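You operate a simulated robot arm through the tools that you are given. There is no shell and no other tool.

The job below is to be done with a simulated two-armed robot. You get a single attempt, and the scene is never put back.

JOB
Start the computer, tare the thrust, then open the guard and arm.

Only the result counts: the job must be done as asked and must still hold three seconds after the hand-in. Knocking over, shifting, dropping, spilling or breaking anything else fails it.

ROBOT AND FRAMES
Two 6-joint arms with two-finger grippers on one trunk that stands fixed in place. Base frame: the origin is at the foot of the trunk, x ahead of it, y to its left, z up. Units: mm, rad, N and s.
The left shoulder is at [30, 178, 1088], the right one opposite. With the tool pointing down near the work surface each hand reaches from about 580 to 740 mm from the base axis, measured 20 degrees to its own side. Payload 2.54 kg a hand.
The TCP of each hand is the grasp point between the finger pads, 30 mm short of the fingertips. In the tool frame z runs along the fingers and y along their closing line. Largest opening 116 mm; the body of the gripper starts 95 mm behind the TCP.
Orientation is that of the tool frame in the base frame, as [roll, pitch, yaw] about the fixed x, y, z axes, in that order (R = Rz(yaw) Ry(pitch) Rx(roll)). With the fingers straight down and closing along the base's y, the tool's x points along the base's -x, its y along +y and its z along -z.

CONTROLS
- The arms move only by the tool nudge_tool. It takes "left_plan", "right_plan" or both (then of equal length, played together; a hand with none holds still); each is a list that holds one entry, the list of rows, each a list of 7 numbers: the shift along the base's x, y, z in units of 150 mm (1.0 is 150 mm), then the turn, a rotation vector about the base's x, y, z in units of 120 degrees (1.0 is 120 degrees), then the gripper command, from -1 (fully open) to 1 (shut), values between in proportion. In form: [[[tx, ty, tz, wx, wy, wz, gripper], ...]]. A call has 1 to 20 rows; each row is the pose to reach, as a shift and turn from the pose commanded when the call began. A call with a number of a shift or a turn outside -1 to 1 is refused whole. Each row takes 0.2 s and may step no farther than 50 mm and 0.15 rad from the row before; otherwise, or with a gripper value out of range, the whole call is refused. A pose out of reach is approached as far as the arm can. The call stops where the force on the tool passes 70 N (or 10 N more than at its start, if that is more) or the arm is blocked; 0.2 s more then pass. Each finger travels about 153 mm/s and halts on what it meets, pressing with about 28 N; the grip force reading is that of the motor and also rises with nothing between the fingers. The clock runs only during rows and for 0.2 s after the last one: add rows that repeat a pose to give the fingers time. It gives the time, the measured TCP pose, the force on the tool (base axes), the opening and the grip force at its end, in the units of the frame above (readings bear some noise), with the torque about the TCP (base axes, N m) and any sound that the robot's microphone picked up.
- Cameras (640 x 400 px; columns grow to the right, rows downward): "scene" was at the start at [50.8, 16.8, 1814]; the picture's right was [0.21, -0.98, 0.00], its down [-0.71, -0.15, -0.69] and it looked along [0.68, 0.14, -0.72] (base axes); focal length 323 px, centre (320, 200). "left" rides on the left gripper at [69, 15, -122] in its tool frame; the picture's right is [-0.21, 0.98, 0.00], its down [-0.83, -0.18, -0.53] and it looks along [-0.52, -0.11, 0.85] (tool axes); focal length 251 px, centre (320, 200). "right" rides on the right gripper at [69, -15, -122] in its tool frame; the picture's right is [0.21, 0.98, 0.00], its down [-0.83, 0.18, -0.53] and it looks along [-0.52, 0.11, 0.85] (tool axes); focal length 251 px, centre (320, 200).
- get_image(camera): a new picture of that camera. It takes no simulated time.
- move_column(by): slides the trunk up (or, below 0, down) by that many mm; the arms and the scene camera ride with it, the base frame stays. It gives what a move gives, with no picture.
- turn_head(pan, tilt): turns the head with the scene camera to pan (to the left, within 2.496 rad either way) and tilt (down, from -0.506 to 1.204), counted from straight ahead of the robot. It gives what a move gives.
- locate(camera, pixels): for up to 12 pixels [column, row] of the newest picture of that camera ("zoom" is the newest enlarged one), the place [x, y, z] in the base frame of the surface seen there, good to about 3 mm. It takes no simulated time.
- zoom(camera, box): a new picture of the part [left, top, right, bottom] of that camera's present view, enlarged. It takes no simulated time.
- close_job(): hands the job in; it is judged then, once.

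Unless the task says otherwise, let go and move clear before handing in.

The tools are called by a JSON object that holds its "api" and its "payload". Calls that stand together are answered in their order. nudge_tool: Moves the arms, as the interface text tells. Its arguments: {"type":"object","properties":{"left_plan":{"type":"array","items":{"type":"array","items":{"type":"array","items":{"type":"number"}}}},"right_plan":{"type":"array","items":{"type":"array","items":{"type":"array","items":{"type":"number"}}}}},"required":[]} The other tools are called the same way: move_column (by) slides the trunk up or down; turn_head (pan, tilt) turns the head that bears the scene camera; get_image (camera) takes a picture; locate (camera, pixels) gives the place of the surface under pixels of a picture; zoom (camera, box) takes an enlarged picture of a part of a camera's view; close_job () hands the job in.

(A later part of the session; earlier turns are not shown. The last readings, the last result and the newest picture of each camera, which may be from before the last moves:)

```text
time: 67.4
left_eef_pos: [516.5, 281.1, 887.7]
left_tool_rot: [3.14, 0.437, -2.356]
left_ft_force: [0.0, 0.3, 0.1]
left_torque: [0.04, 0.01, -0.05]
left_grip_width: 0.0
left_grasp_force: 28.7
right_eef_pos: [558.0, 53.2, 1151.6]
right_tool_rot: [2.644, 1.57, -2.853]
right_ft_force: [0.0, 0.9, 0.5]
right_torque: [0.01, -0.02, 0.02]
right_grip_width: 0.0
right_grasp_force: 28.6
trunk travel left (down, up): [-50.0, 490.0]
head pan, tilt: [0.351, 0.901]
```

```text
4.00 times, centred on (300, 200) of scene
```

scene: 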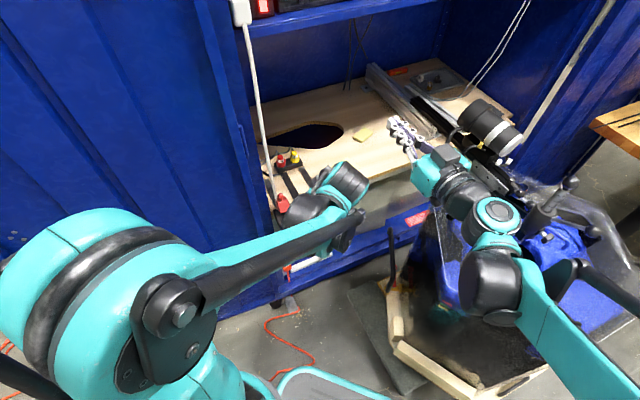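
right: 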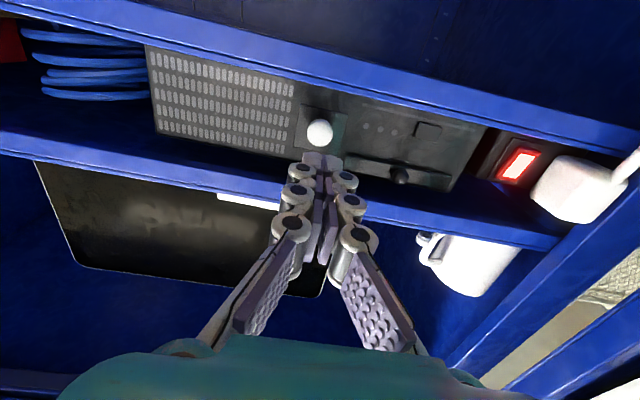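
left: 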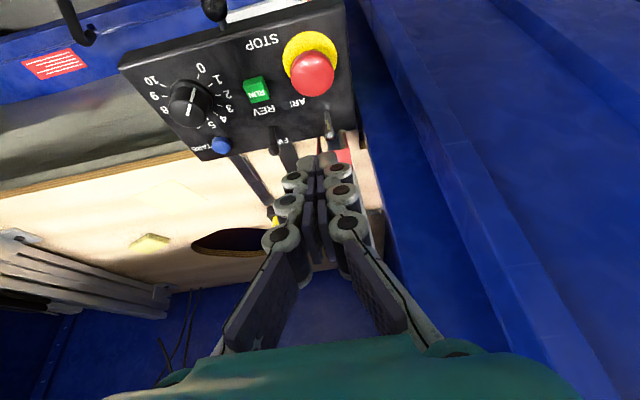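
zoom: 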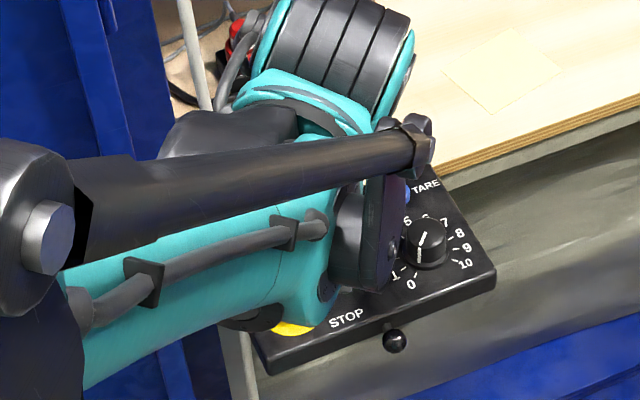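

The guard seems to have gone even further back, leaving the toggle clear. I'll shift the hand sideways to see it unobstructed.

{"api": "nudge_tool", "payload": {"left_plan": [[[0.1, -0.1, 0, 0, 0, 0, 1], [0.2, -0.2, 0, 0, 0, 0, 1], [0.33, -0.33, 0, 0, 0, 0, 1], [0.33, -0.33, 0, 0, 0, 0, 1]]]}}

{"api": "get_image", "payload": {"camera": "left"}}

{"api": "zoom", "payload": {"camera": "left", "box": [340, 60, 440, 170]}}

```text
time: 68.4
left_eef_pos: [566.4, 231.3, 888.0]
left_tool_rot: [-3.141, 0.438, -2.356]
left_ft_force: [-0.2, 0.6, 0.4]
left_torque: [0.0, 0.02, 0.0]
left_grip_width: 0.0
left_grasp_force: 28.3
right_eef_pos: [557.7, 52.5, 1152.4]
right_tool_rot: [-2.533, 1.571, -1.744]
right_ft_force: [0.9, 1.2, 0.0]
right_torque: [0.03, 0.02, -0.01]
right_grip_width: 0.0
right_grasp_force: 28.7
trunk travel left (down, up): [-50.0, 490.0]
head pan, tilt: [0.351, 0.901]
```

```text
taken
```

left: 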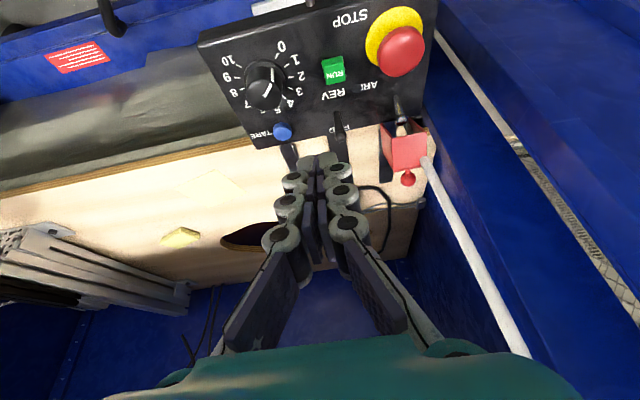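

```text
3.64 times, centred on (390, 115) of left
```

zoom: 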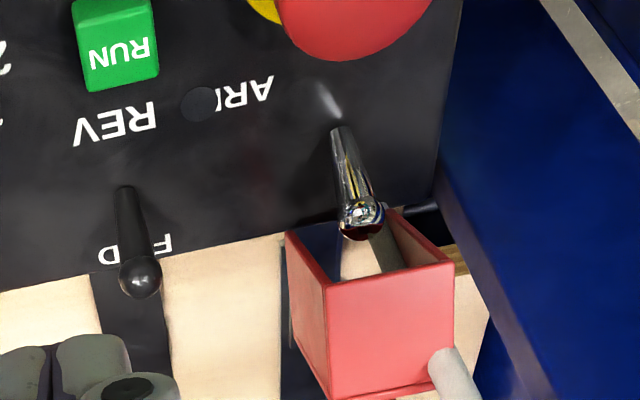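

{"api": "locate", "payload": {"camera": "zoom", "pixels": [[361, 215], [355, 200], [345, 150], [340, 130], [288, 235], [325, 290], [452, 262], [395, 210], [330, 395], [445, 380], [390, 320], [200, 105]]}}

{"api": "zoom", "payload": {"camera": "left", "box": [375, 80, 435, 150]}}

```text
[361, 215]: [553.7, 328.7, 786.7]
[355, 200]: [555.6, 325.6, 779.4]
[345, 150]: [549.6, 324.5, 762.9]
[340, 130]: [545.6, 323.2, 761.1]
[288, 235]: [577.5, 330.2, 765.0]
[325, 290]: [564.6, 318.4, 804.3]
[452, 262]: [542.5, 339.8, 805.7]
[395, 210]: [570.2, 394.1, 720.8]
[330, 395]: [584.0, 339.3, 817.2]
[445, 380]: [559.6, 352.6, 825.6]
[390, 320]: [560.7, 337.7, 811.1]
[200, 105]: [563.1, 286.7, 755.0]
```

```text
5.71 times, centred on (405, 115) of left
```

zoom: 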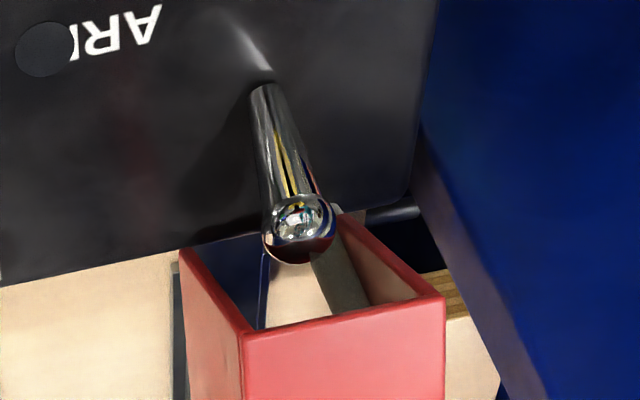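

The guard rests stably at about 70° and the toggle ball is at about u≈158, v≈624, z≈782, roughly 9 mm in front of the guard's side walls. I'll approach with fingers 30 mm apart at 30° tilt, to pinch the ball and pull it forward.

{"api": "nudge_tool", "payload": {"left_plan": [[[-0.07, 0.115, -0.05, 0.008, -0.008, 0, 0.8], [-0.143, 0.23, -0.1, 0.016, -0.016, 0, 0.6], [-0.215, 0.345, -0.2, 0.024, -0.024, 0, 0.483], [-0.287, 0.461, -0.313, 0.0295, -0.0295, 0, 0.483], [-0.287, 0.461, -0.313, 0.0295, -0.0295, 0, 0.483]]]}}

{"api": "get_image", "payload": {"camera": "left"}}

{"api": "zoom", "payload": {"camera": "left", "box": [270, 80, 370, 180]}}

```text
time: 69.6
left_eef_pos: [522.4, 299.5, 840.7]
left_tool_rot: [3.14, 0.524, -2.355]
left_ft_force: [-0.3, 0.1, 0.1]
left_torque: [-0.01, 0.0, -0.01]
left_grip_width: 30.1
left_grasp_force: 0.1
right_eef_pos: [558.3, 52.2, 1152.5]
right_tool_rot: [-1.04, 1.569, -0.256]
right_ft_force: [-0.9, -0.3, 0.3]
right_torque: [0.0, -0.01, 0.02]
right_grip_width: 0.1
right_grasp_force: 28.5
trunk travel left (down, up): [-50.0, 490.0]
head pan, tilt: [0.351, 0.901]
```

```text
taken
```

left: 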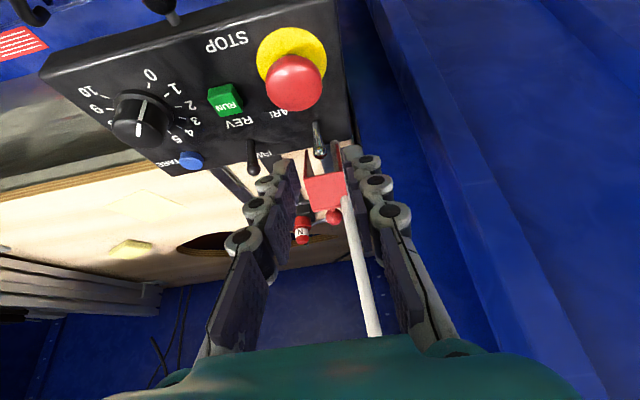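

```text
4.00 times, centred on (320, 130) of left
```

zoom: 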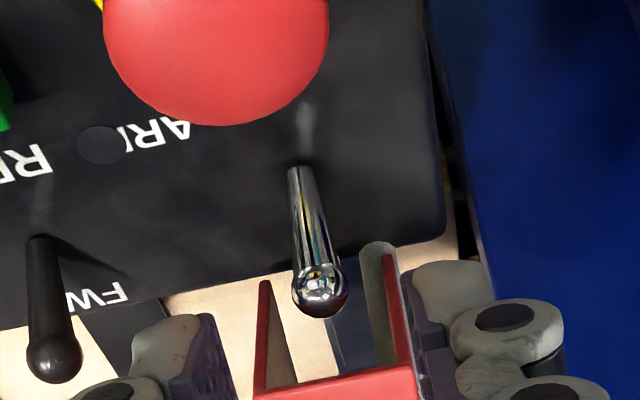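

The toggle ball at zoom (322,287) sits between the fingers. I'll take one more measurement of it and the guard's side edges before advancing.

{"api": "locate", "payload": {"camera": "zoom", "pixels": [[322, 285], [310, 290], [336, 290], [297, 175], [265, 290], [388, 262], [260, 380], [408, 365]]}}

```text
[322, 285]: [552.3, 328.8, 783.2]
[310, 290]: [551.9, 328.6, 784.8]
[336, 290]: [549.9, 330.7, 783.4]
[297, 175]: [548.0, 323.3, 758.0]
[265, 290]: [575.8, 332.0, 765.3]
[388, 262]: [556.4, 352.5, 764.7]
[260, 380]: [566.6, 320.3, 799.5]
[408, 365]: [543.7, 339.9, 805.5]
```

The toggle ball is at about u=158, v=625, z=780. I'll advance along the finger axis to straddle it.

{"api": "nudge_tool", "payload": {"left_plan": [[[0.043, 0.042, -0.097, 0, 0, 0, 0.483], [0.085, 0.083, -0.193, 0, 0, 0, 0.483], [0.107, 0.104, -0.24, 0, 0, 0, 0.483], [0.128, 0.1245, -0.29, 0, 0, 0, 0.483]]]}}

{"api": "zoom", "payload": {"camera": "left", "box": [270, 80, 370, 180]}}

```text
time: 70.6
left_eef_pos: [541.8, 319.2, 800.1]
left_tool_rot: [3.141, 0.526, -2.357]
left_ft_force: [-0.9, -0.3, 0.1]
left_torque: [0.03, -0.01, 0.0]
left_grip_width: 30.3
left_grasp_force: 0.1
right_eef_pos: [557.9, 53.2, 1151.5]
right_tool_rot: [-0.472, 1.569, 0.315]
right_ft_force: [0.0, 0.4, 0.1]
right_torque: [-0.01, -0.03, 0.02]
right_grip_width: 0.1
right_grasp_force: 29.1
trunk travel left (down, up): [-50.0, 490.0]
head pan, tilt: [0.351, 0.901]
```

```text
4.00 times, centred on (320, 130) of left
```

zoom: 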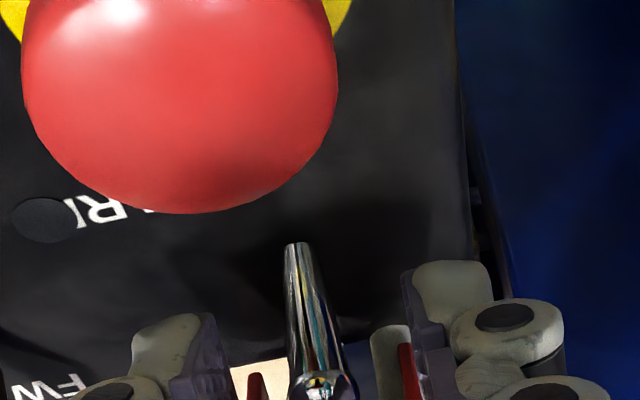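

The toggle ball is between the pads. I'll close on it gradually.

{"api": "nudge_tool", "payload": {"left_plan": [[[0, 0, 0, 0, 0, 0, 0.65], [0, 0, 0, 0, 0, 0, 0.75], [0, 0, 0, 0, 0, 0, 0.85], [0, 0, 0, 0, 0, 0, 0.85]]]}}

{"api": "zoom", "payload": {"camera": "left", "box": [270, 80, 370, 180]}}

```text
time: 71.6
left_eef_pos: [541.8, 317.8, 797.8]
left_tool_rot: [-3.142, 0.525, -2.357]
left_ft_force: [4.2, -3.7, 0.1]
left_torque: [-0.07, -0.07, -0.11]
left_grip_width: 11.5
left_grasp_force: 38.3
right_eef_pos: [558.8, 51.5, 1151.4]
right_tool_rot: [-1.166, 1.569, -0.38]
right_ft_force: [-0.1, -0.3, 0.6]
right_torque: [0.0, -0.01, 0.01]
right_grip_width: 0.0
right_grasp_force: 28.5
trunk travel left (down, up): [-50.0, 490.0]
head pan, tilt: [0.351, 0.901]
```

```text
4.00 times, centred on (320, 130) of left
```

zoom: 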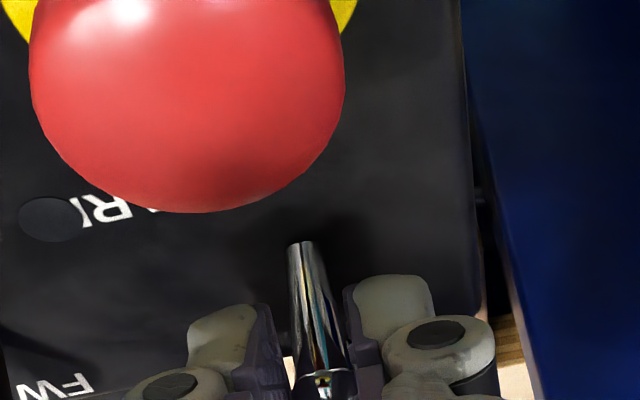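

The toggle ball is gripped at 11.5 mm. I'll pull it forward along its arc, with a 1 mm sideways correction.

{"api": "nudge_tool", "payload": {"left_plan": [[[-0.014, -0.024, 0.008, 0, 0, 0, 0.85], [-0.033, -0.043, 0.017, 0, 0, 0, 0.85], [-0.047, -0.057, 0.023, 0, 0, 0, 0.85], [-0.061, -0.071, 0.026, 0, 0, 0, 0.85], [-0.075, -0.085, 0.024, 0, 0, 0, 0.85]]]}}

{"api": "zoom", "payload": {"camera": "left", "box": [240, 60, 400, 180]}}

{"api": "zoom", "payload": {"camera": "scene", "box": [255, 150, 345, 250]}}

```text
time: 72.8
left_eef_pos: [531.6, 306.8, 802.6]
left_tool_rot: [3.14, 0.526, -2.355]
left_ft_force: [0.1, -0.1, 0.2]
left_torque: [-0.03, 0.01, 0.0]
left_grip_width: 8.8
left_grasp_force: 0.1
right_eef_pos: [558.4, 52.9, 1152.3]
right_tool_rot: [2.838, 1.57, -2.658]
right_ft_force: [0.9, -0.4, 0.8]
right_torque: [0.0, -0.04, 0.0]
right_grip_width: 0.0
right_grasp_force: 28.8
trunk travel left (down, up): [-50.0, 490.0]
head pan, tilt: [0.351, 0.901]
```

```text
3.33 times, centred on (320, 120) of left
```

zoom: 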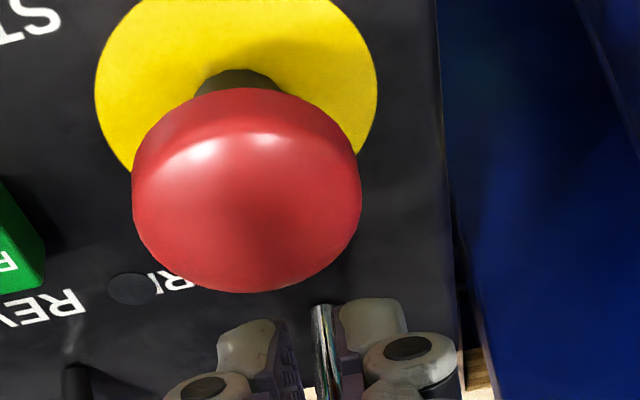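

```text
4.00 times, centred on (300, 200) of scene
```

zoom: 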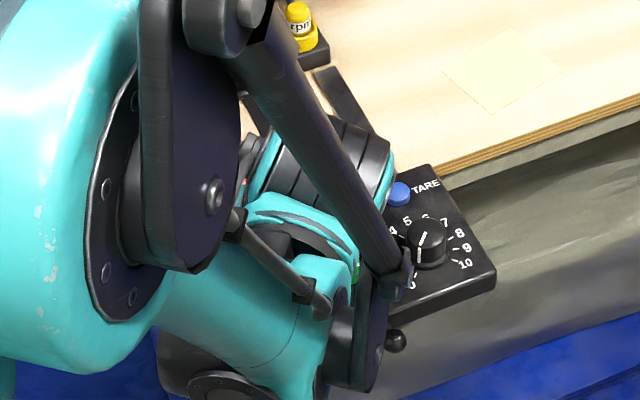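

The pinch slipped off: width fell to 8.8 mm and no click was heard, so the toggle hasn't flipped. I'll reopen and go deeper, so the pads hold both shaft and ball with more overlap.

{"api": "nudge_tool", "payload": {"left_plan": [[[0, 0, 0, 0, 0, 0, 0.483], [0, 0, 0, 0, 0, 0, 0.483], [0.032, 0.031, -0.025, 0, 0, 0, 0.483], [0.065, 0.062, -0.05, 0, 0, 0, 0.483], [0.097, 0.0933, -0.075, 0, 0, 0, 0.483]]]}}

{"api": "zoom", "payload": {"camera": "left", "box": [240, 60, 400, 180]}}

```text
time: 74.0
left_eef_pos: [546.8, 321.6, 790.1]
left_tool_rot: [3.139, 0.526, -2.357]
left_ft_force: [-0.2, 0.2, 0.5]
left_torque: [0.01, 0.01, 0.03]
left_grip_width: 30.1
left_grasp_force: 0.0
right_eef_pos: [559.2, 53.8, 1151.5]
right_tool_rot: [2.742, 1.57, -2.756]
right_ft_force: [-0.2, 0.6, 0.3]
right_torque: [-0.02, -0.02, -0.02]
right_grip_width: 0.2
right_grasp_force: 28.3
trunk travel left (down, up): [-50.0, 490.0]
head pan, tilt: [0.351, 0.901]
```

```text
3.33 times, centred on (320, 120) of left
```

zoom: 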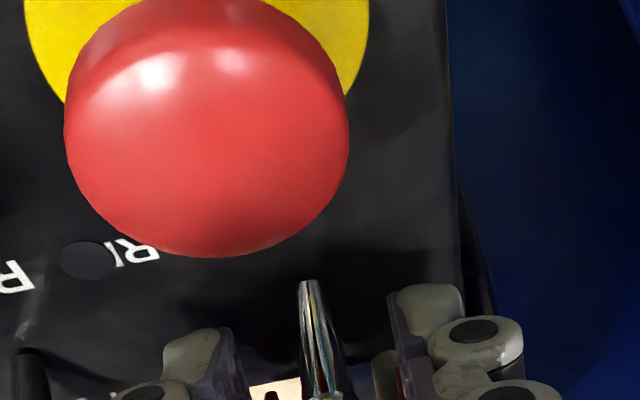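

No contact so far and the toggle is well between the pads. I'll close fully on it.

{"api": "nudge_tool", "payload": {"left_plan": [[[0, 0, 0, 0, 0, 0, 0.7], [0, 0, 0, 0, 0, 0, 0.85], [0, 0, 0, 0, 0, 0, 1], [0, 0, 0, 0, 0, 0, 1]]]}}

{"api": "zoom", "payload": {"camera": "left", "box": [240, 60, 400, 200]}}

```text
time: 75.0
left_eef_pos: [545.3, 322.0, 790.8]
left_tool_rot: [3.139, 0.526, -2.356]
left_ft_force: [-4.8, 5.3, -4.6]
left_torque: [0.09, 0.06, 0.1]
left_grip_width: 10.5
left_grasp_force: 37.8
right_eef_pos: [558.4, 55.3, 1152.4]
right_tool_rot: [0.621, 1.571, 1.41]
right_ft_force: [0.3, -0.4, -0.1]
right_torque: [0.0, -0.01, -0.01]
right_grip_width: 0.1
right_grasp_force: 27.9
trunk travel left (down, up): [-50.0, 490.0]
head pan, tilt: [0.351, 0.901]
```

```text
2.86 times, centred on (320, 130) of left
```

zoom: 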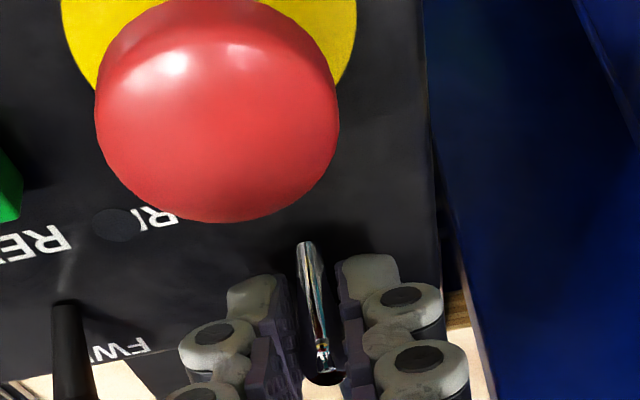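

The toggle is held at 10.5 mm. I'll pull forward in two small stages, watching force and sound.

{"api": "nudge_tool", "payload": {"left_plan": [[[-0.012, -0.008, 0.003, 0, 0, 0, 1], [-0.021, -0.017, 0.006, 0, 0, 0, 1], [-0.03, -0.026, 0.009, 0, 0, 0, 1]]]}}

{"api": "zoom", "payload": {"camera": "left", "box": [240, 60, 400, 200]}}

```text
time: 75.8
left_eef_pos: [542.0, 319.2, 791.1]
left_tool_rot: [-3.14, 0.529, -2.357]
left_ft_force: [9.7, 21.6, 0.4]
left_torque: [0.65, -0.53, 0.11]
left_grip_width: 11.0
left_grasp_force: 38.1
right_eef_pos: [558.9, 55.0, 1152.3]
right_tool_rot: [-2.871, 1.569, -2.088]
right_ft_force: [-0.8, 1.0, 0.1]
right_torque: [-0.01, -0.01, 0.01]
right_grip_width: 0.0
right_grasp_force: 28.8
trunk travel left (down, up): [-50.0, 490.0]
head pan, tilt: [0.351, 0.901]
```

```text
2.86 times, centred on (320, 130) of left
```

zoom: 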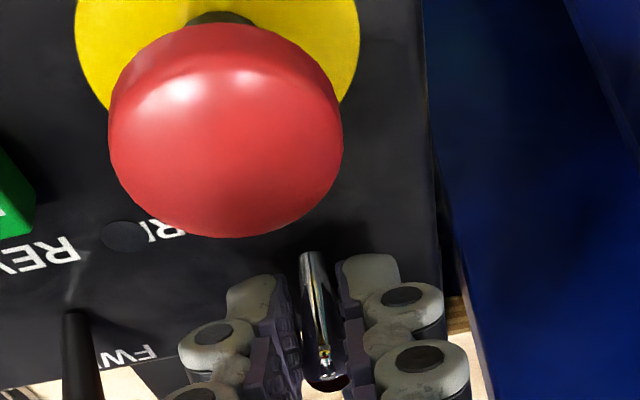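

The toggle resists with about 23 N toward +v and hasn't flipped. I'll check with the scene camera whether the panel is being dragged.

{"api": "zoom", "payload": {"camera": "scene", "box": [255, 150, 345, 250]}}

{"api": "locate", "payload": {"camera": "left", "pixels": [[251, 142], [317, 152], [321, 182], [322, 190], [270, 135]]}}

```text
4.00 times, centred on (300, 200) of scene
```

zoom: 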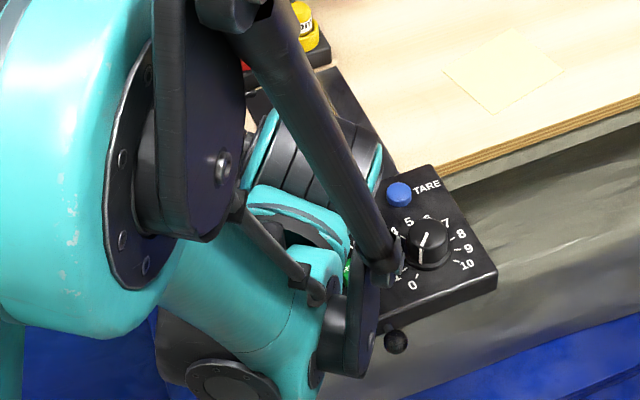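

```text
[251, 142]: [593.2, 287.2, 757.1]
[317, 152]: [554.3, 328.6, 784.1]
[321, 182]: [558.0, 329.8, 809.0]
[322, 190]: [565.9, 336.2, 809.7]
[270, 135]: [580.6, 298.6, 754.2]
```

The panel moved only about 1.5 mm and the toggle ball rotated slightly, so the toggle has a stiff spring. I'll keep pulling along the arc in small steps.

{"api": "nudge_tool", "payload": {"left_plan": [[[-0.01, -0.01, 0.004, 0, 0, 0, 1], [-0.02, -0.02, 0.007, 0, 0, 0, 1]]]}}

{"api": "zoom", "payload": {"camera": "left", "box": [240, 60, 400, 200]}}

{"api": "zoom", "payload": {"camera": "scene", "box": [255, 150, 345, 250]}}

```text
time: 76.4
left_eef_pos: [535.7, 312.4, 789.7]
left_tool_rot: [3.14, 0.518, -2.357]
left_ft_force: [-7.7, 5.2, -23.7]
left_torque: [-0.22, 0.4, 0.18]
left_grip_width: 8.2
left_grasp_force: 35.8
right_eef_pos: [558.8, 53.9, 1151.3]
right_tool_rot: [-3.097, 1.57, -2.312]
right_ft_force: [0.9, -0.8, -0.3]
right_torque: [0.0, 0.0, -0.01]
right_grip_width: 0.0
right_grasp_force: 28.8
trunk travel left (down, up): [-50.0, 490.0]
head pan, tilt: [0.351, 0.901]
```

```text
2.86 times, centred on (320, 130) of left
```

zoom: 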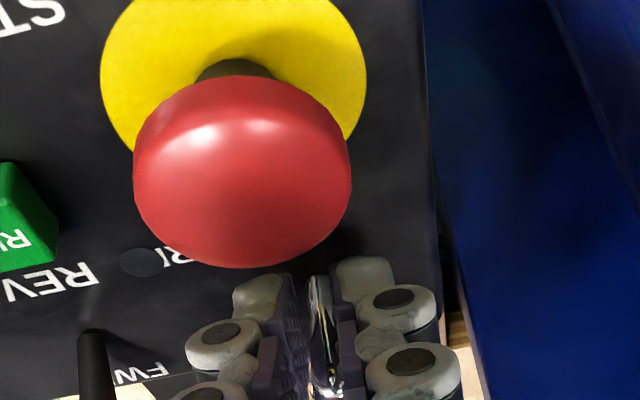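

```text
4.00 times, centred on (300, 200) of scene
```

zoom: 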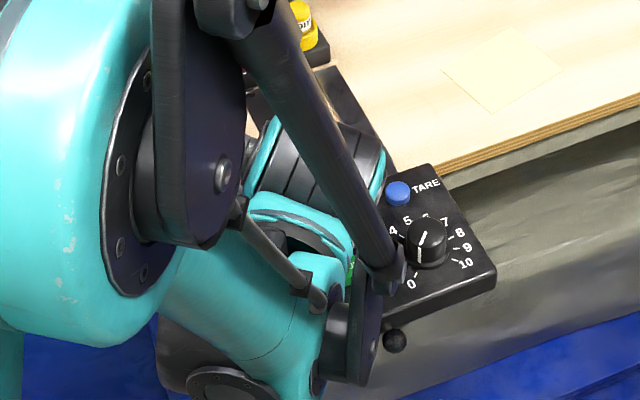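

The pinch slipped again at about 25 N and there was still no click. A better way is to grip the shaft and rotate the hand together with the toggle about its pivot. I'll open first and re-read the pose.

{"api": "nudge_tool", "payload": {"left_plan": [[[0, 0, 0, 0, 0, 0, 0.483], [0, 0, 0, 0, 0, 0, 0.483], [0, 0, 0, 0, 0, 0, 0.483]]]}}

{"api": "zoom", "payload": {"camera": "left", "box": [240, 60, 400, 200]}}

{"api": "turn_head", "payload": {"pan": 0.35, "tilt": 0.4}}

{"api": "get_image", "payload": {"camera": "scene"}}

```text
time: 77.2
left_eef_pos: [538.7, 314.4, 792.8]
left_tool_rot: [3.139, 0.526, -2.355]
left_ft_force: [0.4, 0.3, 0.0]
left_torque: [0.03, -0.01, 0.01]
left_grip_width: 30.0
left_grasp_force: 0.1
right_eef_pos: [558.9, 52.6, 1153.2]
right_tool_rot: [-0.273, 1.569, 0.512]
right_ft_force: [0.2, -0.2, 0.6]
right_torque: [0.01, 0.01, 0.0]
right_grip_width: 0.0
right_grasp_force: 28.6
trunk travel left (down, up): [-50.0, 490.0]
head pan, tilt: [0.351, 0.901]
```

```text
2.86 times, centred on (320, 130) of left
```

zoom: 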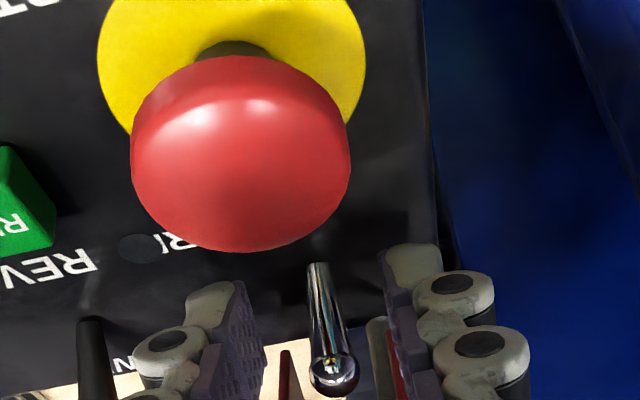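

```text
time: 78.1
left_eef_pos: [538.3, 313.4, 792.8]
left_tool_rot: [3.14, 0.525, -2.357]
left_ft_force: [0.0, 0.5, -0.8]
left_torque: [0.0, 0.03, -0.01]
left_grip_width: 30.1
left_grasp_force: 0.1
right_eef_pos: [557.6, 54.3, 1151.3]
right_tool_rot: [-0.571, 1.569, 0.214]
right_ft_force: [-0.1, 0.4, 0.3]
right_torque: [-0.04, 0.03, 0.03]
right_grip_width: 0.1
right_grasp_force: 29.0
trunk travel left (down, up): [-50.0, 490.0]
head pan, tilt: [0.351, 0.4]
```

```text
taken
```

scene: 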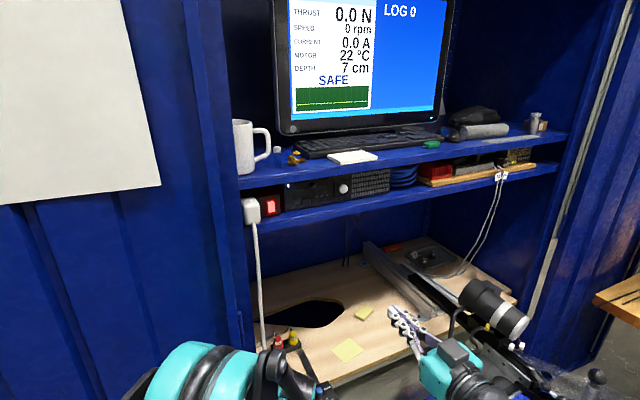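

The screen still shows SAFE and 0.0 N. I'll turn the head back, then set the fingers around the shaft at 18° tilt.

{"api": "turn_head", "payload": {"pan": 0.35, "tilt": 0.9}}

{"api": "nudge_tool", "payload": {"left_plan": [[[0, 0, 0.01, -0.0236, 0.0236, 0, 0.483], [0.01, 0.01, 0.01, -0.0471, 0.0471, 0, 0.483], [0.025, 0.025, 0, -0.0707, 0.0707, 0, 0.483], [0.05, 0.05, -0.012, -0.0707, 0.0707, 0, 0.483]]]}}

{"api": "zoom", "payload": {"camera": "left", "box": [240, 60, 400, 200]}}

{"api": "zoom", "payload": {"camera": "scene", "box": [255, 150, 345, 250]}}

```text
time: 79.0
left_eef_pos: [538.4, 314.4, 793.4]
left_tool_rot: [3.14, 0.526, -2.356]
left_ft_force: [-0.2, 0.9, -0.2]
left_torque: [-0.03, 0.01, 0.02]
left_grip_width: 30.0
left_grasp_force: 0.1
right_eef_pos: [559.1, 53.5, 1152.7]
right_tool_rot: [-0.553, 1.57, 0.233]
right_ft_force: [0.4, -0.7, 0.1]
right_torque: [-0.03, 0.02, 0.0]
right_grip_width: 0.2
right_grasp_force: 28.7
trunk travel left (down, up): [-50.0, 490.0]
head pan, tilt: [0.351, 0.901]
```

```text
time: 80.0
left_eef_pos: [545.5, 321.7, 791.2]
left_tool_rot: [3.139, 0.315, -2.355]
left_ft_force: [-0.2, -0.9, 0.1]
left_torque: [0.04, 0.01, 0.0]
left_grip_width: 30.0
left_grasp_force: 0.2
right_eef_pos: [558.6, 52.5, 1152.3]
right_tool_rot: [-0.401, 1.57, 0.383]
right_ft_force: [0.3, 0.4, -0.1]
right_torque: [-0.04, -0.04, -0.01]
right_grip_width: 0.0
right_grasp_force: 28.8
trunk travel left (down, up): [-50.0, 490.0]
head pan, tilt: [0.351, 0.901]
```

```text
2.86 times, centred on (320, 130) of left
```

zoom: 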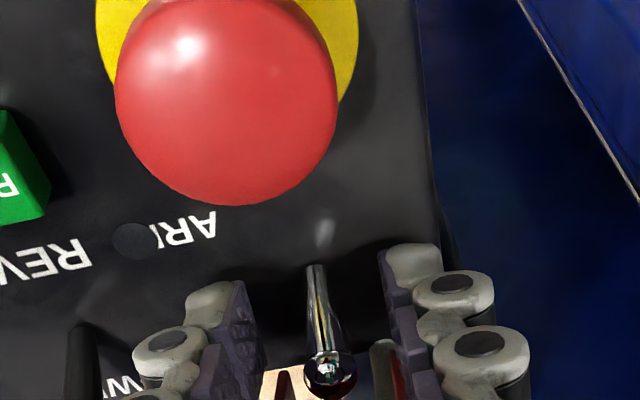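

```text
4.00 times, centred on (300, 200) of scene
```

zoom: 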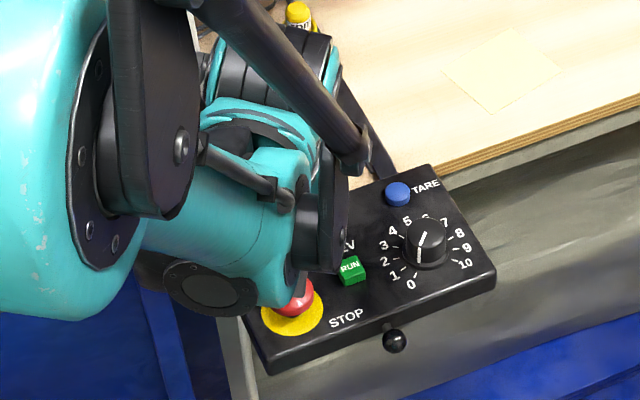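

The panel is exactly in place: TARE (397,193), RUN (350,269). I'll measure the toggle again from this steeper angle to confirm its lean and pivot.

{"api": "locate", "payload": {"camera": "left", "pixels": [[324, 189], [320, 188], [319, 156], [320, 165], [322, 175], [324, 195]]}}

{"api": "zoom", "payload": {"camera": "left", "box": [290, 140, 360, 210]}}

```text
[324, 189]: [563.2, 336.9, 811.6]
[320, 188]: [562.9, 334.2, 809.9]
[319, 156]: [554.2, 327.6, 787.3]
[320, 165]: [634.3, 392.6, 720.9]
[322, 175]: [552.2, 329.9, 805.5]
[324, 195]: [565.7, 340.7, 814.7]
```

```text
5.71 times, centred on (325, 175) of left
```

zoom: 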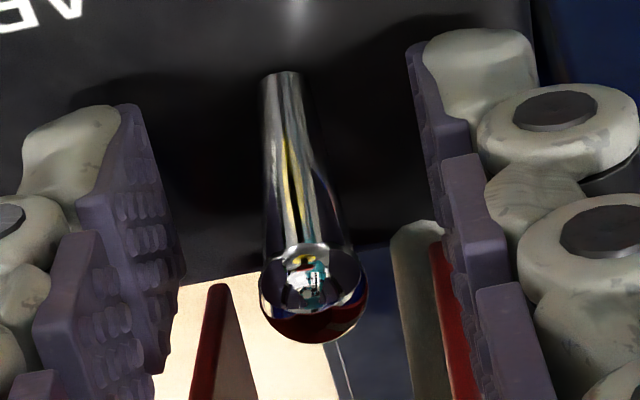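

Those pixels belonged to an older left picture, so I'll locate in this newest zoom instead.

{"api": "locate", "payload": {"camera": "zoom", "pixels": [[310, 260], [310, 300], [313, 335], [283, 85], [290, 130], [300, 200], [218, 290], [435, 245], [265, 300], [362, 300]]}}

```text
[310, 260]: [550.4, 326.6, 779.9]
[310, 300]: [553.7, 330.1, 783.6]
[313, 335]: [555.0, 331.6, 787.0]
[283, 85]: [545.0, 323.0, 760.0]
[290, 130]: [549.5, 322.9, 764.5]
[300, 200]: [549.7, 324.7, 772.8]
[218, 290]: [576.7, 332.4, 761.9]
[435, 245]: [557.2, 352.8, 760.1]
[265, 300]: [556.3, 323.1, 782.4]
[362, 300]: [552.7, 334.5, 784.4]
```

The toggle leans back 19°, pivoting near v=615, z=752, with the ball at v≈626. I'll close on it, then rotate hand and toggle together about that pivot.

{"api": "nudge_tool", "payload": {"left_plan": [[[0.002, -0.002, 0, 0, 0, 0, 0.7], [0.002, -0.002, 0, 0, 0, 0, 0.85], [0.002, -0.002, 0, 0, 0, 0, 1], [0.002, -0.002, 0, 0, 0, 0, 1]]]}}

{"api": "zoom", "payload": {"camera": "left", "box": [290, 140, 360, 210]}}

```text
time: 81.0
left_eef_pos: [544.6, 322.1, 791.1]
left_tool_rot: [3.14, 0.316, -2.357]
left_ft_force: [-6.9, 4.9, -5.7]
left_torque: [0.06, 0.13, 0.11]
left_grip_width: 10.6
left_grasp_force: 38.3
right_eef_pos: [558.2, 53.2, 1152.2]
right_tool_rot: [-2.435, 1.569, -1.649]
right_ft_force: [0.0, -1.0, -0.7]
right_torque: [-0.02, 0.02, 0.01]
right_grip_width: 0.0
right_grasp_force: 28.6
trunk travel left (down, up): [-50.0, 490.0]
head pan, tilt: [0.351, 0.901]
```

```text
5.71 times, centred on (325, 175) of left
```

zoom: 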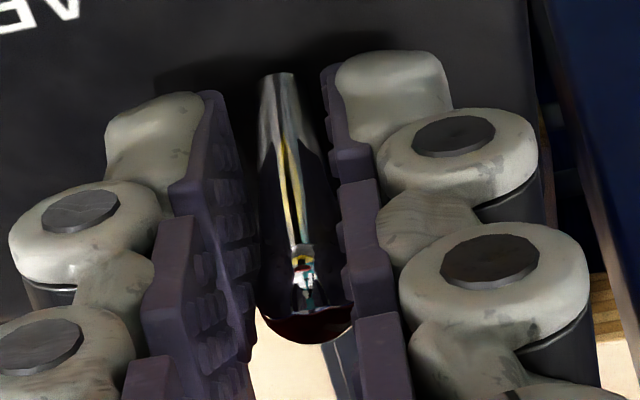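

The ball is held at the second pad segment. I'll rotate the first 12° together with the arc.

{"api": "nudge_tool", "payload": {"left_plan": [[[-0.0125, -0.0065, -0.001, 0.0177, -0.0177, 0, 1], [-0.022, -0.016, -0.0027, 0.0354, -0.0354, 0, 1], [-0.032, -0.026, -0.005, 0.053, -0.053, 0, 1], [-0.041, -0.035, -0.008, 0.0707, -0.0707, 0, 1]]]}}

{"api": "zoom", "payload": {"camera": "left", "box": [290, 140, 360, 210]}}

{"api": "zoom", "payload": {"camera": "scene", "box": [255, 150, 345, 250]}}

```text
time: 82.0
left_eef_pos: [539.3, 316.3, 789.9]
left_tool_rot: [3.139, 0.526, -2.356]
left_ft_force: [-6.6, 6.8, -12.5]
left_torque: [-0.01, 0.19, 0.16]
left_grip_width: 11.0
left_grasp_force: 37.6
right_eef_pos: [559.2, 55.4, 1151.5]
right_tool_rot: [-2.787, 1.57, -2.002]
right_ft_force: [-0.4, -0.2, 0.1]
right_torque: [-0.02, -0.02, -0.01]
right_grip_width: 0.0
right_grasp_force: 28.7
trunk travel left (down, up): [-50.0, 490.0]
head pan, tilt: [0.351, 0.901]
```

```text
5.71 times, centred on (325, 175) of left
```

zoom: 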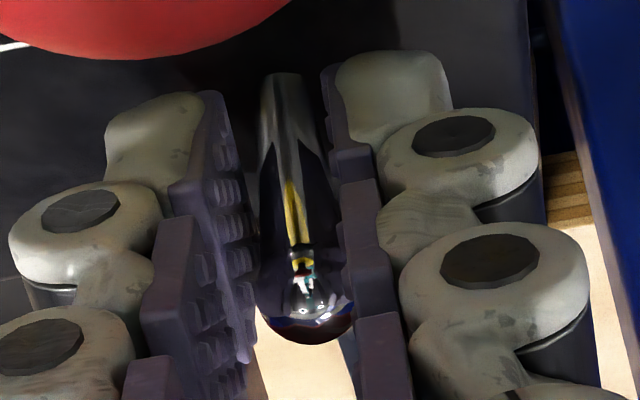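

```text
4.00 times, centred on (300, 200) of scene
```

zoom: 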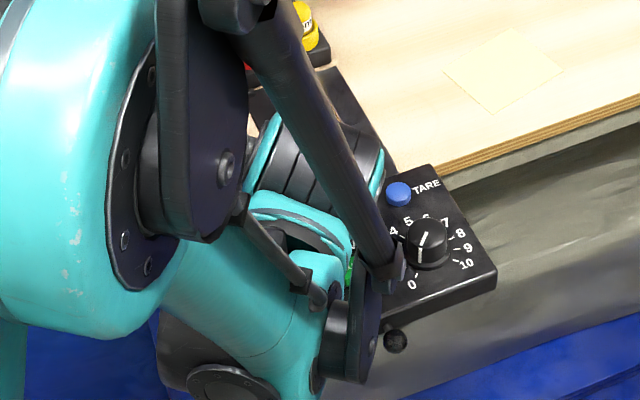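

The toggle is moving with the hand and there's now almost no resistance along v. I'll continue the rotation past vertical.

{"api": "nudge_tool", "payload": {"left_plan": [[[-0.0148, -0.0098, -0.006, 0.0236, -0.0236, 0, 1], [-0.027, -0.022, -0.0127, 0.0471, -0.0471, 0, 1], [-0.0385, -0.0335, -0.0193, 0.0707, -0.0707, 0, 1], [-0.05, -0.045, -0.025, 0.085, -0.085, 0, 1]]]}}

{"api": "zoom", "payload": {"camera": "left", "box": [290, 140, 360, 210]}}

{"api": "zoom", "payload": {"camera": "scene", "box": [255, 150, 345, 250]}}

```text
time: 83.0
left_eef_pos: [535.9, 310.9, 791.0]
left_tool_rot: [3.139, 0.772, -2.352]
left_ft_force: [-16.1, 12.8, -24.4]
left_torque: [-0.29, 0.51, 0.33]
left_grip_width: 11.2
left_grasp_force: 38.0
left hand out of reach, approached as far as the arm can: row 4
right_eef_pos: [558.4, 55.4, 1152.1]
right_tool_rot: [-2.544, 1.57, -1.757]
right_ft_force: [0.0, -0.6, 0.0]
right_torque: [0.01, 0.01, -0.01]
right_grip_width: 0.0
right_grasp_force: 28.8
trunk travel left (down, up): [-50.0, 490.0]
head pan, tilt: [0.351, 0.901]
```

```text
5.71 times, centred on (325, 175) of left
```

zoom: 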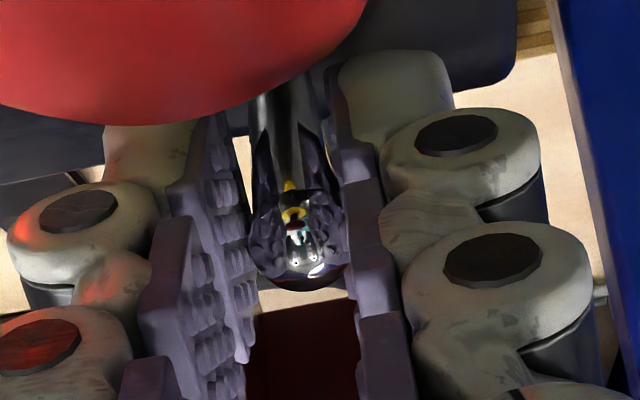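

```text
4.00 times, centred on (300, 200) of scene
```

zoom: 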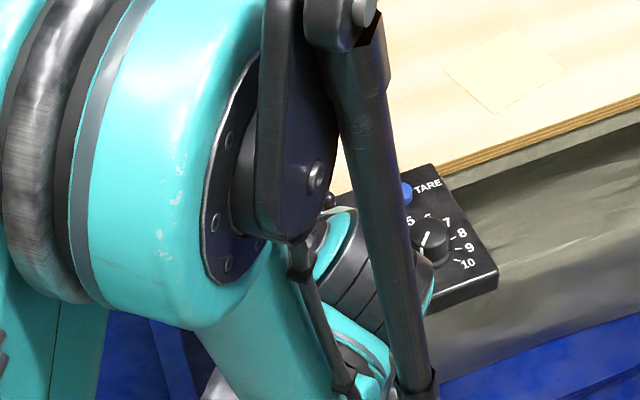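

The arm reached its tilt limit and side load is building, about 20 N toward -u. I'll see where the toggle ball is now.

{"api": "zoom", "payload": {"camera": "left", "box": [290, 140, 360, 210]}}

{"api": "locate", "payload": {"camera": "zoom", "pixels": [[300, 260], [300, 225], [290, 130], [290, 170], [320, 275], [275, 240]]}}

```text
5.71 times, centred on (325, 175) of left
```

zoom: 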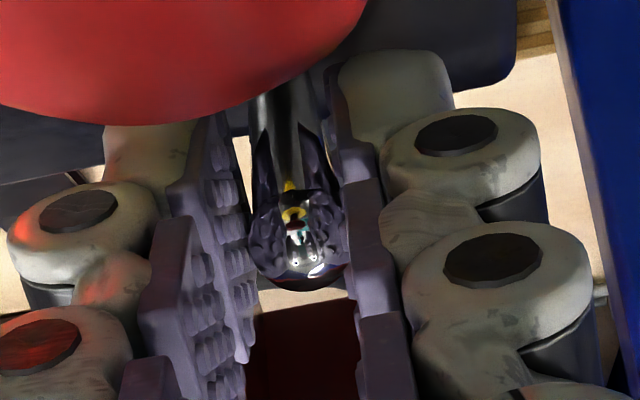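

```text
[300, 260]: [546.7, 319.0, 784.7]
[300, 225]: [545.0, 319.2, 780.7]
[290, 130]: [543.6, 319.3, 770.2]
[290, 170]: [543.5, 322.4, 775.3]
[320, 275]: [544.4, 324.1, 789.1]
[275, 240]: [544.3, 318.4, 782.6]
```

The ball has moved to about v=616, roughly upright. I'll ease the tilt back into reach and pull another 8–10 mm forward to take it past centre.

{"api": "nudge_tool", "payload": {"left_plan": [[[-0.0236, -0.0142, -0.012, -0.0177, 0.0177, 0, 1], [-0.0424, -0.033, -0.018, -0.035, 0.035, 0, 1], [-0.052, -0.0424, -0.02, -0.045, 0.045, 0, 1]]]}}

{"api": "zoom", "payload": {"camera": "left", "box": [290, 140, 360, 210]}}

{"api": "locate", "payload": {"camera": "zoom", "pixels": [[300, 260], [300, 225], [300, 300], [290, 170], [300, 330], [290, 130]]}}

```text
time: 83.8
left_eef_pos: [531.5, 298.4, 789.5]
left_tool_rot: [-3.14, 0.644, -2.36]
left_ft_force: [0.8, -0.2, 0.3]
left_torque: [0.07, 0.01, 0.06]
left_grip_width: 0.2
left_grasp_force: 28.3
right_eef_pos: [558.2, 49.9, 1152.6]
right_tool_rot: [1.353, 1.568, 2.135]
right_ft_force: [-0.2, -0.6, -0.6]
right_torque: [0.0, 0.01, 0.05]
right_grip_width: 0.0
right_grasp_force: 28.3
trunk travel left (down, up): [-50.0, 490.0]
head pan, tilt: [0.351, 0.901]
```

```text
5.71 times, centred on (325, 175) of left
```

zoom: 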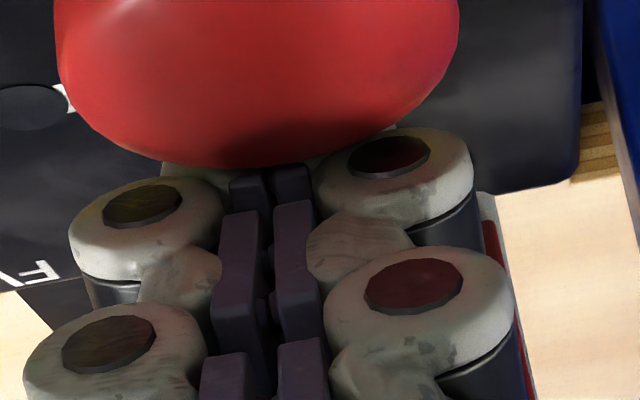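

```text
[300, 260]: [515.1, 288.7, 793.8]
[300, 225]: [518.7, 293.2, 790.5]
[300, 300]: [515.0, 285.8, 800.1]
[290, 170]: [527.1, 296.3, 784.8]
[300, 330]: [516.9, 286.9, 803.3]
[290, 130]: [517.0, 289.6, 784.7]
```

The fingers slipped off forward and shut with no contact force. I'll lift straight up and look at the toggle's state.

{"api": "nudge_tool", "payload": {"left_plan": [[[0, 0, 0.15, 0, 0, 0, 1], [0, 0, 0.35, -0.02, 0.02, 0, 1], [-0.05, -0.08, 0.6, -0.04, 0.04, 0, 1], [0.05, -0.25, 0.6, -0.04, 0.04, 0, 1], [0.2, -0.45, 0.6, -0.04, 0.04, 0, 1]]]}}

{"api": "get_image", "payload": {"camera": "left"}}

{"api": "zoom", "payload": {"camera": "left", "box": [340, 50, 440, 170]}}

{"api": "zoom", "payload": {"camera": "scene", "box": [255, 150, 345, 250]}}

```text
time: 85.0
left_eef_pos: [558.2, 234.3, 880.8]
left_tool_rot: [3.14, 0.525, -2.358]
left_ft_force: [0.1, 0.5, 0.2]
left_torque: [0.02, 0.03, 0.01]
left_grip_width: 0.0
left_grasp_force: 28.3
right_eef_pos: [560.0, 51.6, 1152.8]
right_tool_rot: [-1.561, 1.569, -0.777]
right_ft_force: [-0.1, 0.0, -0.4]
right_torque: [-0.01, 0.0, 0.0]
right_grip_width: 0.0
right_grasp_force: 29.2
trunk travel left (down, up): [-50.0, 490.0]
head pan, tilt: [0.351, 0.901]
```

```text
taken
```

left: 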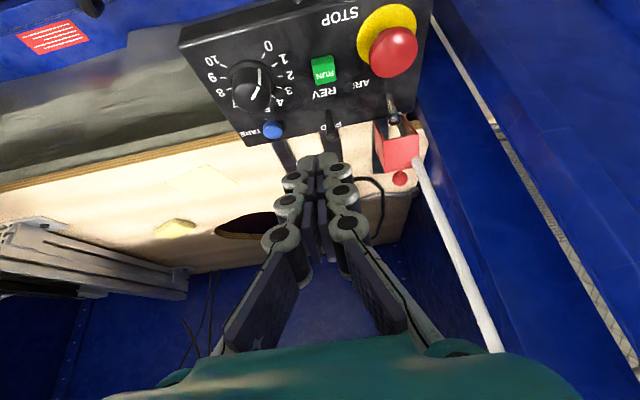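

```text
3.33 times, centred on (390, 110) of left
```

zoom: 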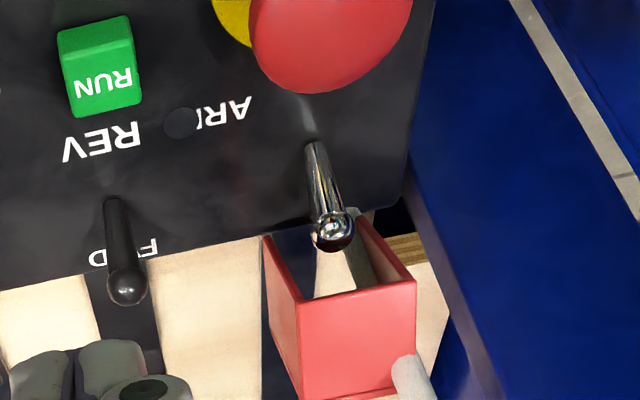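

```text
4.00 times, centred on (300, 200) of scene
```

zoom: 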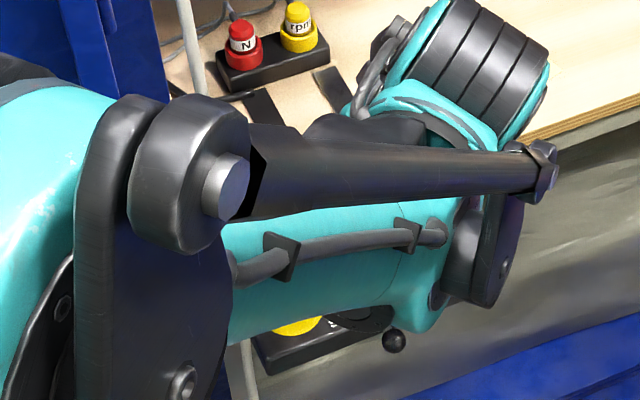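

The toggle sprang back, so it needs to go further past vertical without running out of reach. I'll raise the hand, lower the trunk its last 50 mm for more tilt range, then try again with a lower starting tilt.

{"api": "nudge_tool", "payload": {"left_plan": [[[0, 0, 0.17, 0, 0, 0, 1], [0, 0, 0.35, 0, 0, 0, 1], [0, 0, 0.35, 0, 0, 0, 1]]]}}

{"api": "move_column", "payload": {"by": -50}}

```text
time: 85.8
left_eef_pos: [558.4, 234.7, 932.5]
left_tool_rot: [3.14, 0.526, -2.357]
left_ft_force: [0.4, 0.8, 0.8]
left_torque: [-0.03, -0.02, -0.01]
left_grip_width: 0.0
left_grasp_force: 28.4
right_eef_pos: [557.6, 51.9, 1153.0]
right_tool_rot: [-0.661, 1.57, 0.125]
right_ft_force: [0.6, 0.5, 0.0]
right_torque: [-0.02, -0.04, -0.03]
right_grip_width: 0.0
right_grasp_force: 28.6
trunk travel left (down, up): [-50.0, 490.0]
head pan, tilt: [0.351, 0.901]
```

```text
time: 86.7
left_eef_pos: [558.0, 233.6, 882.4]
left_tool_rot: [3.14, 0.526, -2.357]
left_ft_force: [-0.3, -0.7, 0.1]
left_torque: [0.0, -0.02, 0.01]
left_grip_width: 0.0
left_grasp_force: 28.7
right_eef_pos: [558.1, 54.0, 1103.0]
right_tool_rot: [-0.942, 1.57, -0.155]
right_ft_force: [-0.1, 0.4, 0.8]
right_torque: [-0.02, 0.01, 0.01]
right_grip_width: 0.0
right_grasp_force: 28.7
trunk travel left (down, up): [0.0, 540.0]
head pan, tilt: [0.351, 0.901]
```

I'll re-measure the toggle, guard and panel from this pose in case anything moved.

{"api": "zoom", "payload": {"camera": "left", "box": [340, 50, 440, 170]}}

{"api": "locate", "payload": {"camera": "zoom", "pixels": [[332, 228], [320, 180], [315, 150], [298, 298], [414, 278], [268, 245], [180, 122], [345, 225], [320, 225], [100, 50], [332, 238]]}}

{"api": "zoom", "payload": {"camera": "scene", "box": [255, 150, 345, 250]}}

```text
3.33 times, centred on (390, 110) of left
```

zoom: 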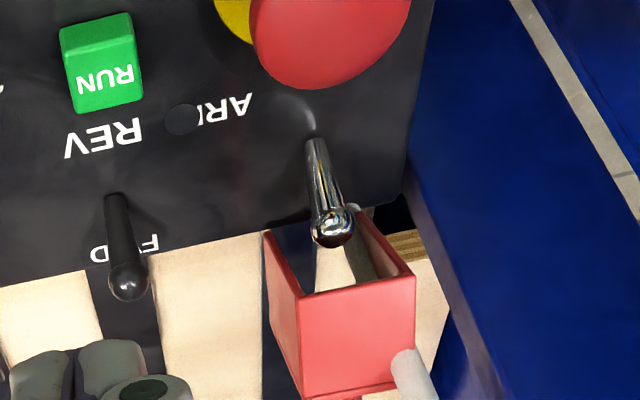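

```text
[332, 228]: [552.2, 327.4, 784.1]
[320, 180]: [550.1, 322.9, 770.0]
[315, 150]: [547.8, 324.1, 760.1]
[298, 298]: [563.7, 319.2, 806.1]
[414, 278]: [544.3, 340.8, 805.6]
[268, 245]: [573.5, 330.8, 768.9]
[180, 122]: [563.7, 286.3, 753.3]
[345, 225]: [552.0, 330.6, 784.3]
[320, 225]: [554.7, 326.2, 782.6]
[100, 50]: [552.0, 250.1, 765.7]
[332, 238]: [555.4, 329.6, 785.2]
```

```text
4.00 times, centred on (300, 200) of scene
```

zoom: 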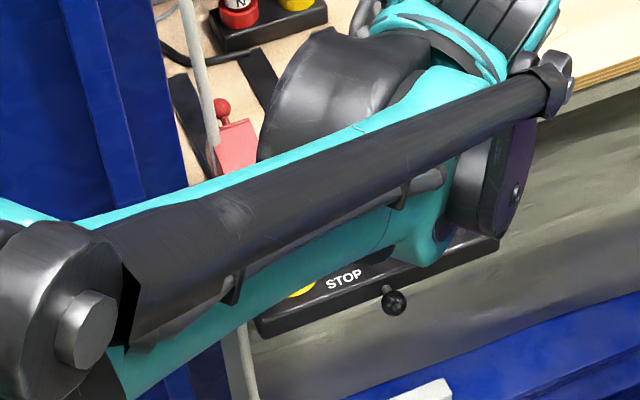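

Nothing has moved: lamp (564,286) and the toggle are the same as before. I'll go to a standoff over the toggle at 14° tilt with the fingers open.

{"api": "nudge_tool", "payload": {"left_plan": [[[-0.027, 0.1, 0, -0.0189, 0.0189, 0, 0.7], [-0.054, 0.21, -0.02, -0.0377, 0.0377, 0, 0.55], [-0.082, 0.32, -0.06, -0.0566, 0.0566, 0, 0.5], [-0.109, 0.43, -0.15, -0.0754, 0.0754, 0, 0.5], [-0.136, 0.531, -0.277, -0.0943, 0.0943, 0, 0.5], [-0.136, 0.531, -0.277, -0.0943, 0.0943, 0, 0.5]]]}}

{"api": "nudge_tool", "payload": {"left_plan": [[[0, 0, 0, 0, 0, 0, 0.5]]]}}

{"api": "zoom", "payload": {"camera": "left", "box": [270, 80, 370, 200]}}

```text
time: 88.1
left_eef_pos: [536.7, 312.7, 841.3]
left_tool_rot: [3.14, 0.246, -2.355]
left_ft_force: [0.1, 0.2, 0.0]
left_torque: [0.02, 0.0, 0.02]
left_grip_width: 29.0
left_grasp_force: 0.0
right_eef_pos: [558.6, 53.0, 1102.3]
right_tool_rot: [2.144, 1.57, 2.929]
right_ft_force: [0.0, 0.2, 0.1]
right_torque: [0.02, -0.01, 0.02]
right_grip_width: 0.2
right_grasp_force: 28.1
trunk travel left (down, up): [0.0, 540.0]
head pan, tilt: [0.351, 0.901]
```

```text
time: 88.5
left_eef_pos: [536.2, 313.3, 841.9]
left_tool_rot: [3.14, 0.248, -2.357]
left_ft_force: [-0.1, 0.7, -0.5]
left_torque: [0.02, 0.01, 0.01]
left_grip_width: 28.8
left_grasp_force: 0.1
right_eef_pos: [558.9, 53.5, 1103.1]
right_tool_rot: [2.723, 1.57, -2.776]
right_ft_force: [0.3, -0.4, -0.1]
right_torque: [-0.01, 0.01, 0.02]
right_grip_width: 0.0
right_grasp_force: 28.9
trunk travel left (down, up): [0.0, 540.0]
head pan, tilt: [0.351, 0.901]
```

```text
3.33 times, centred on (320, 140) of left
```

zoom: 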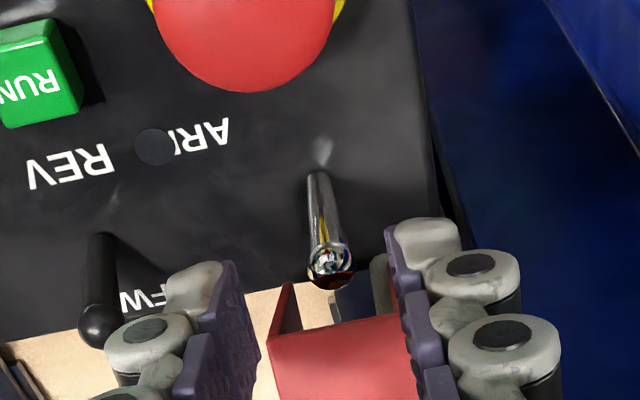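

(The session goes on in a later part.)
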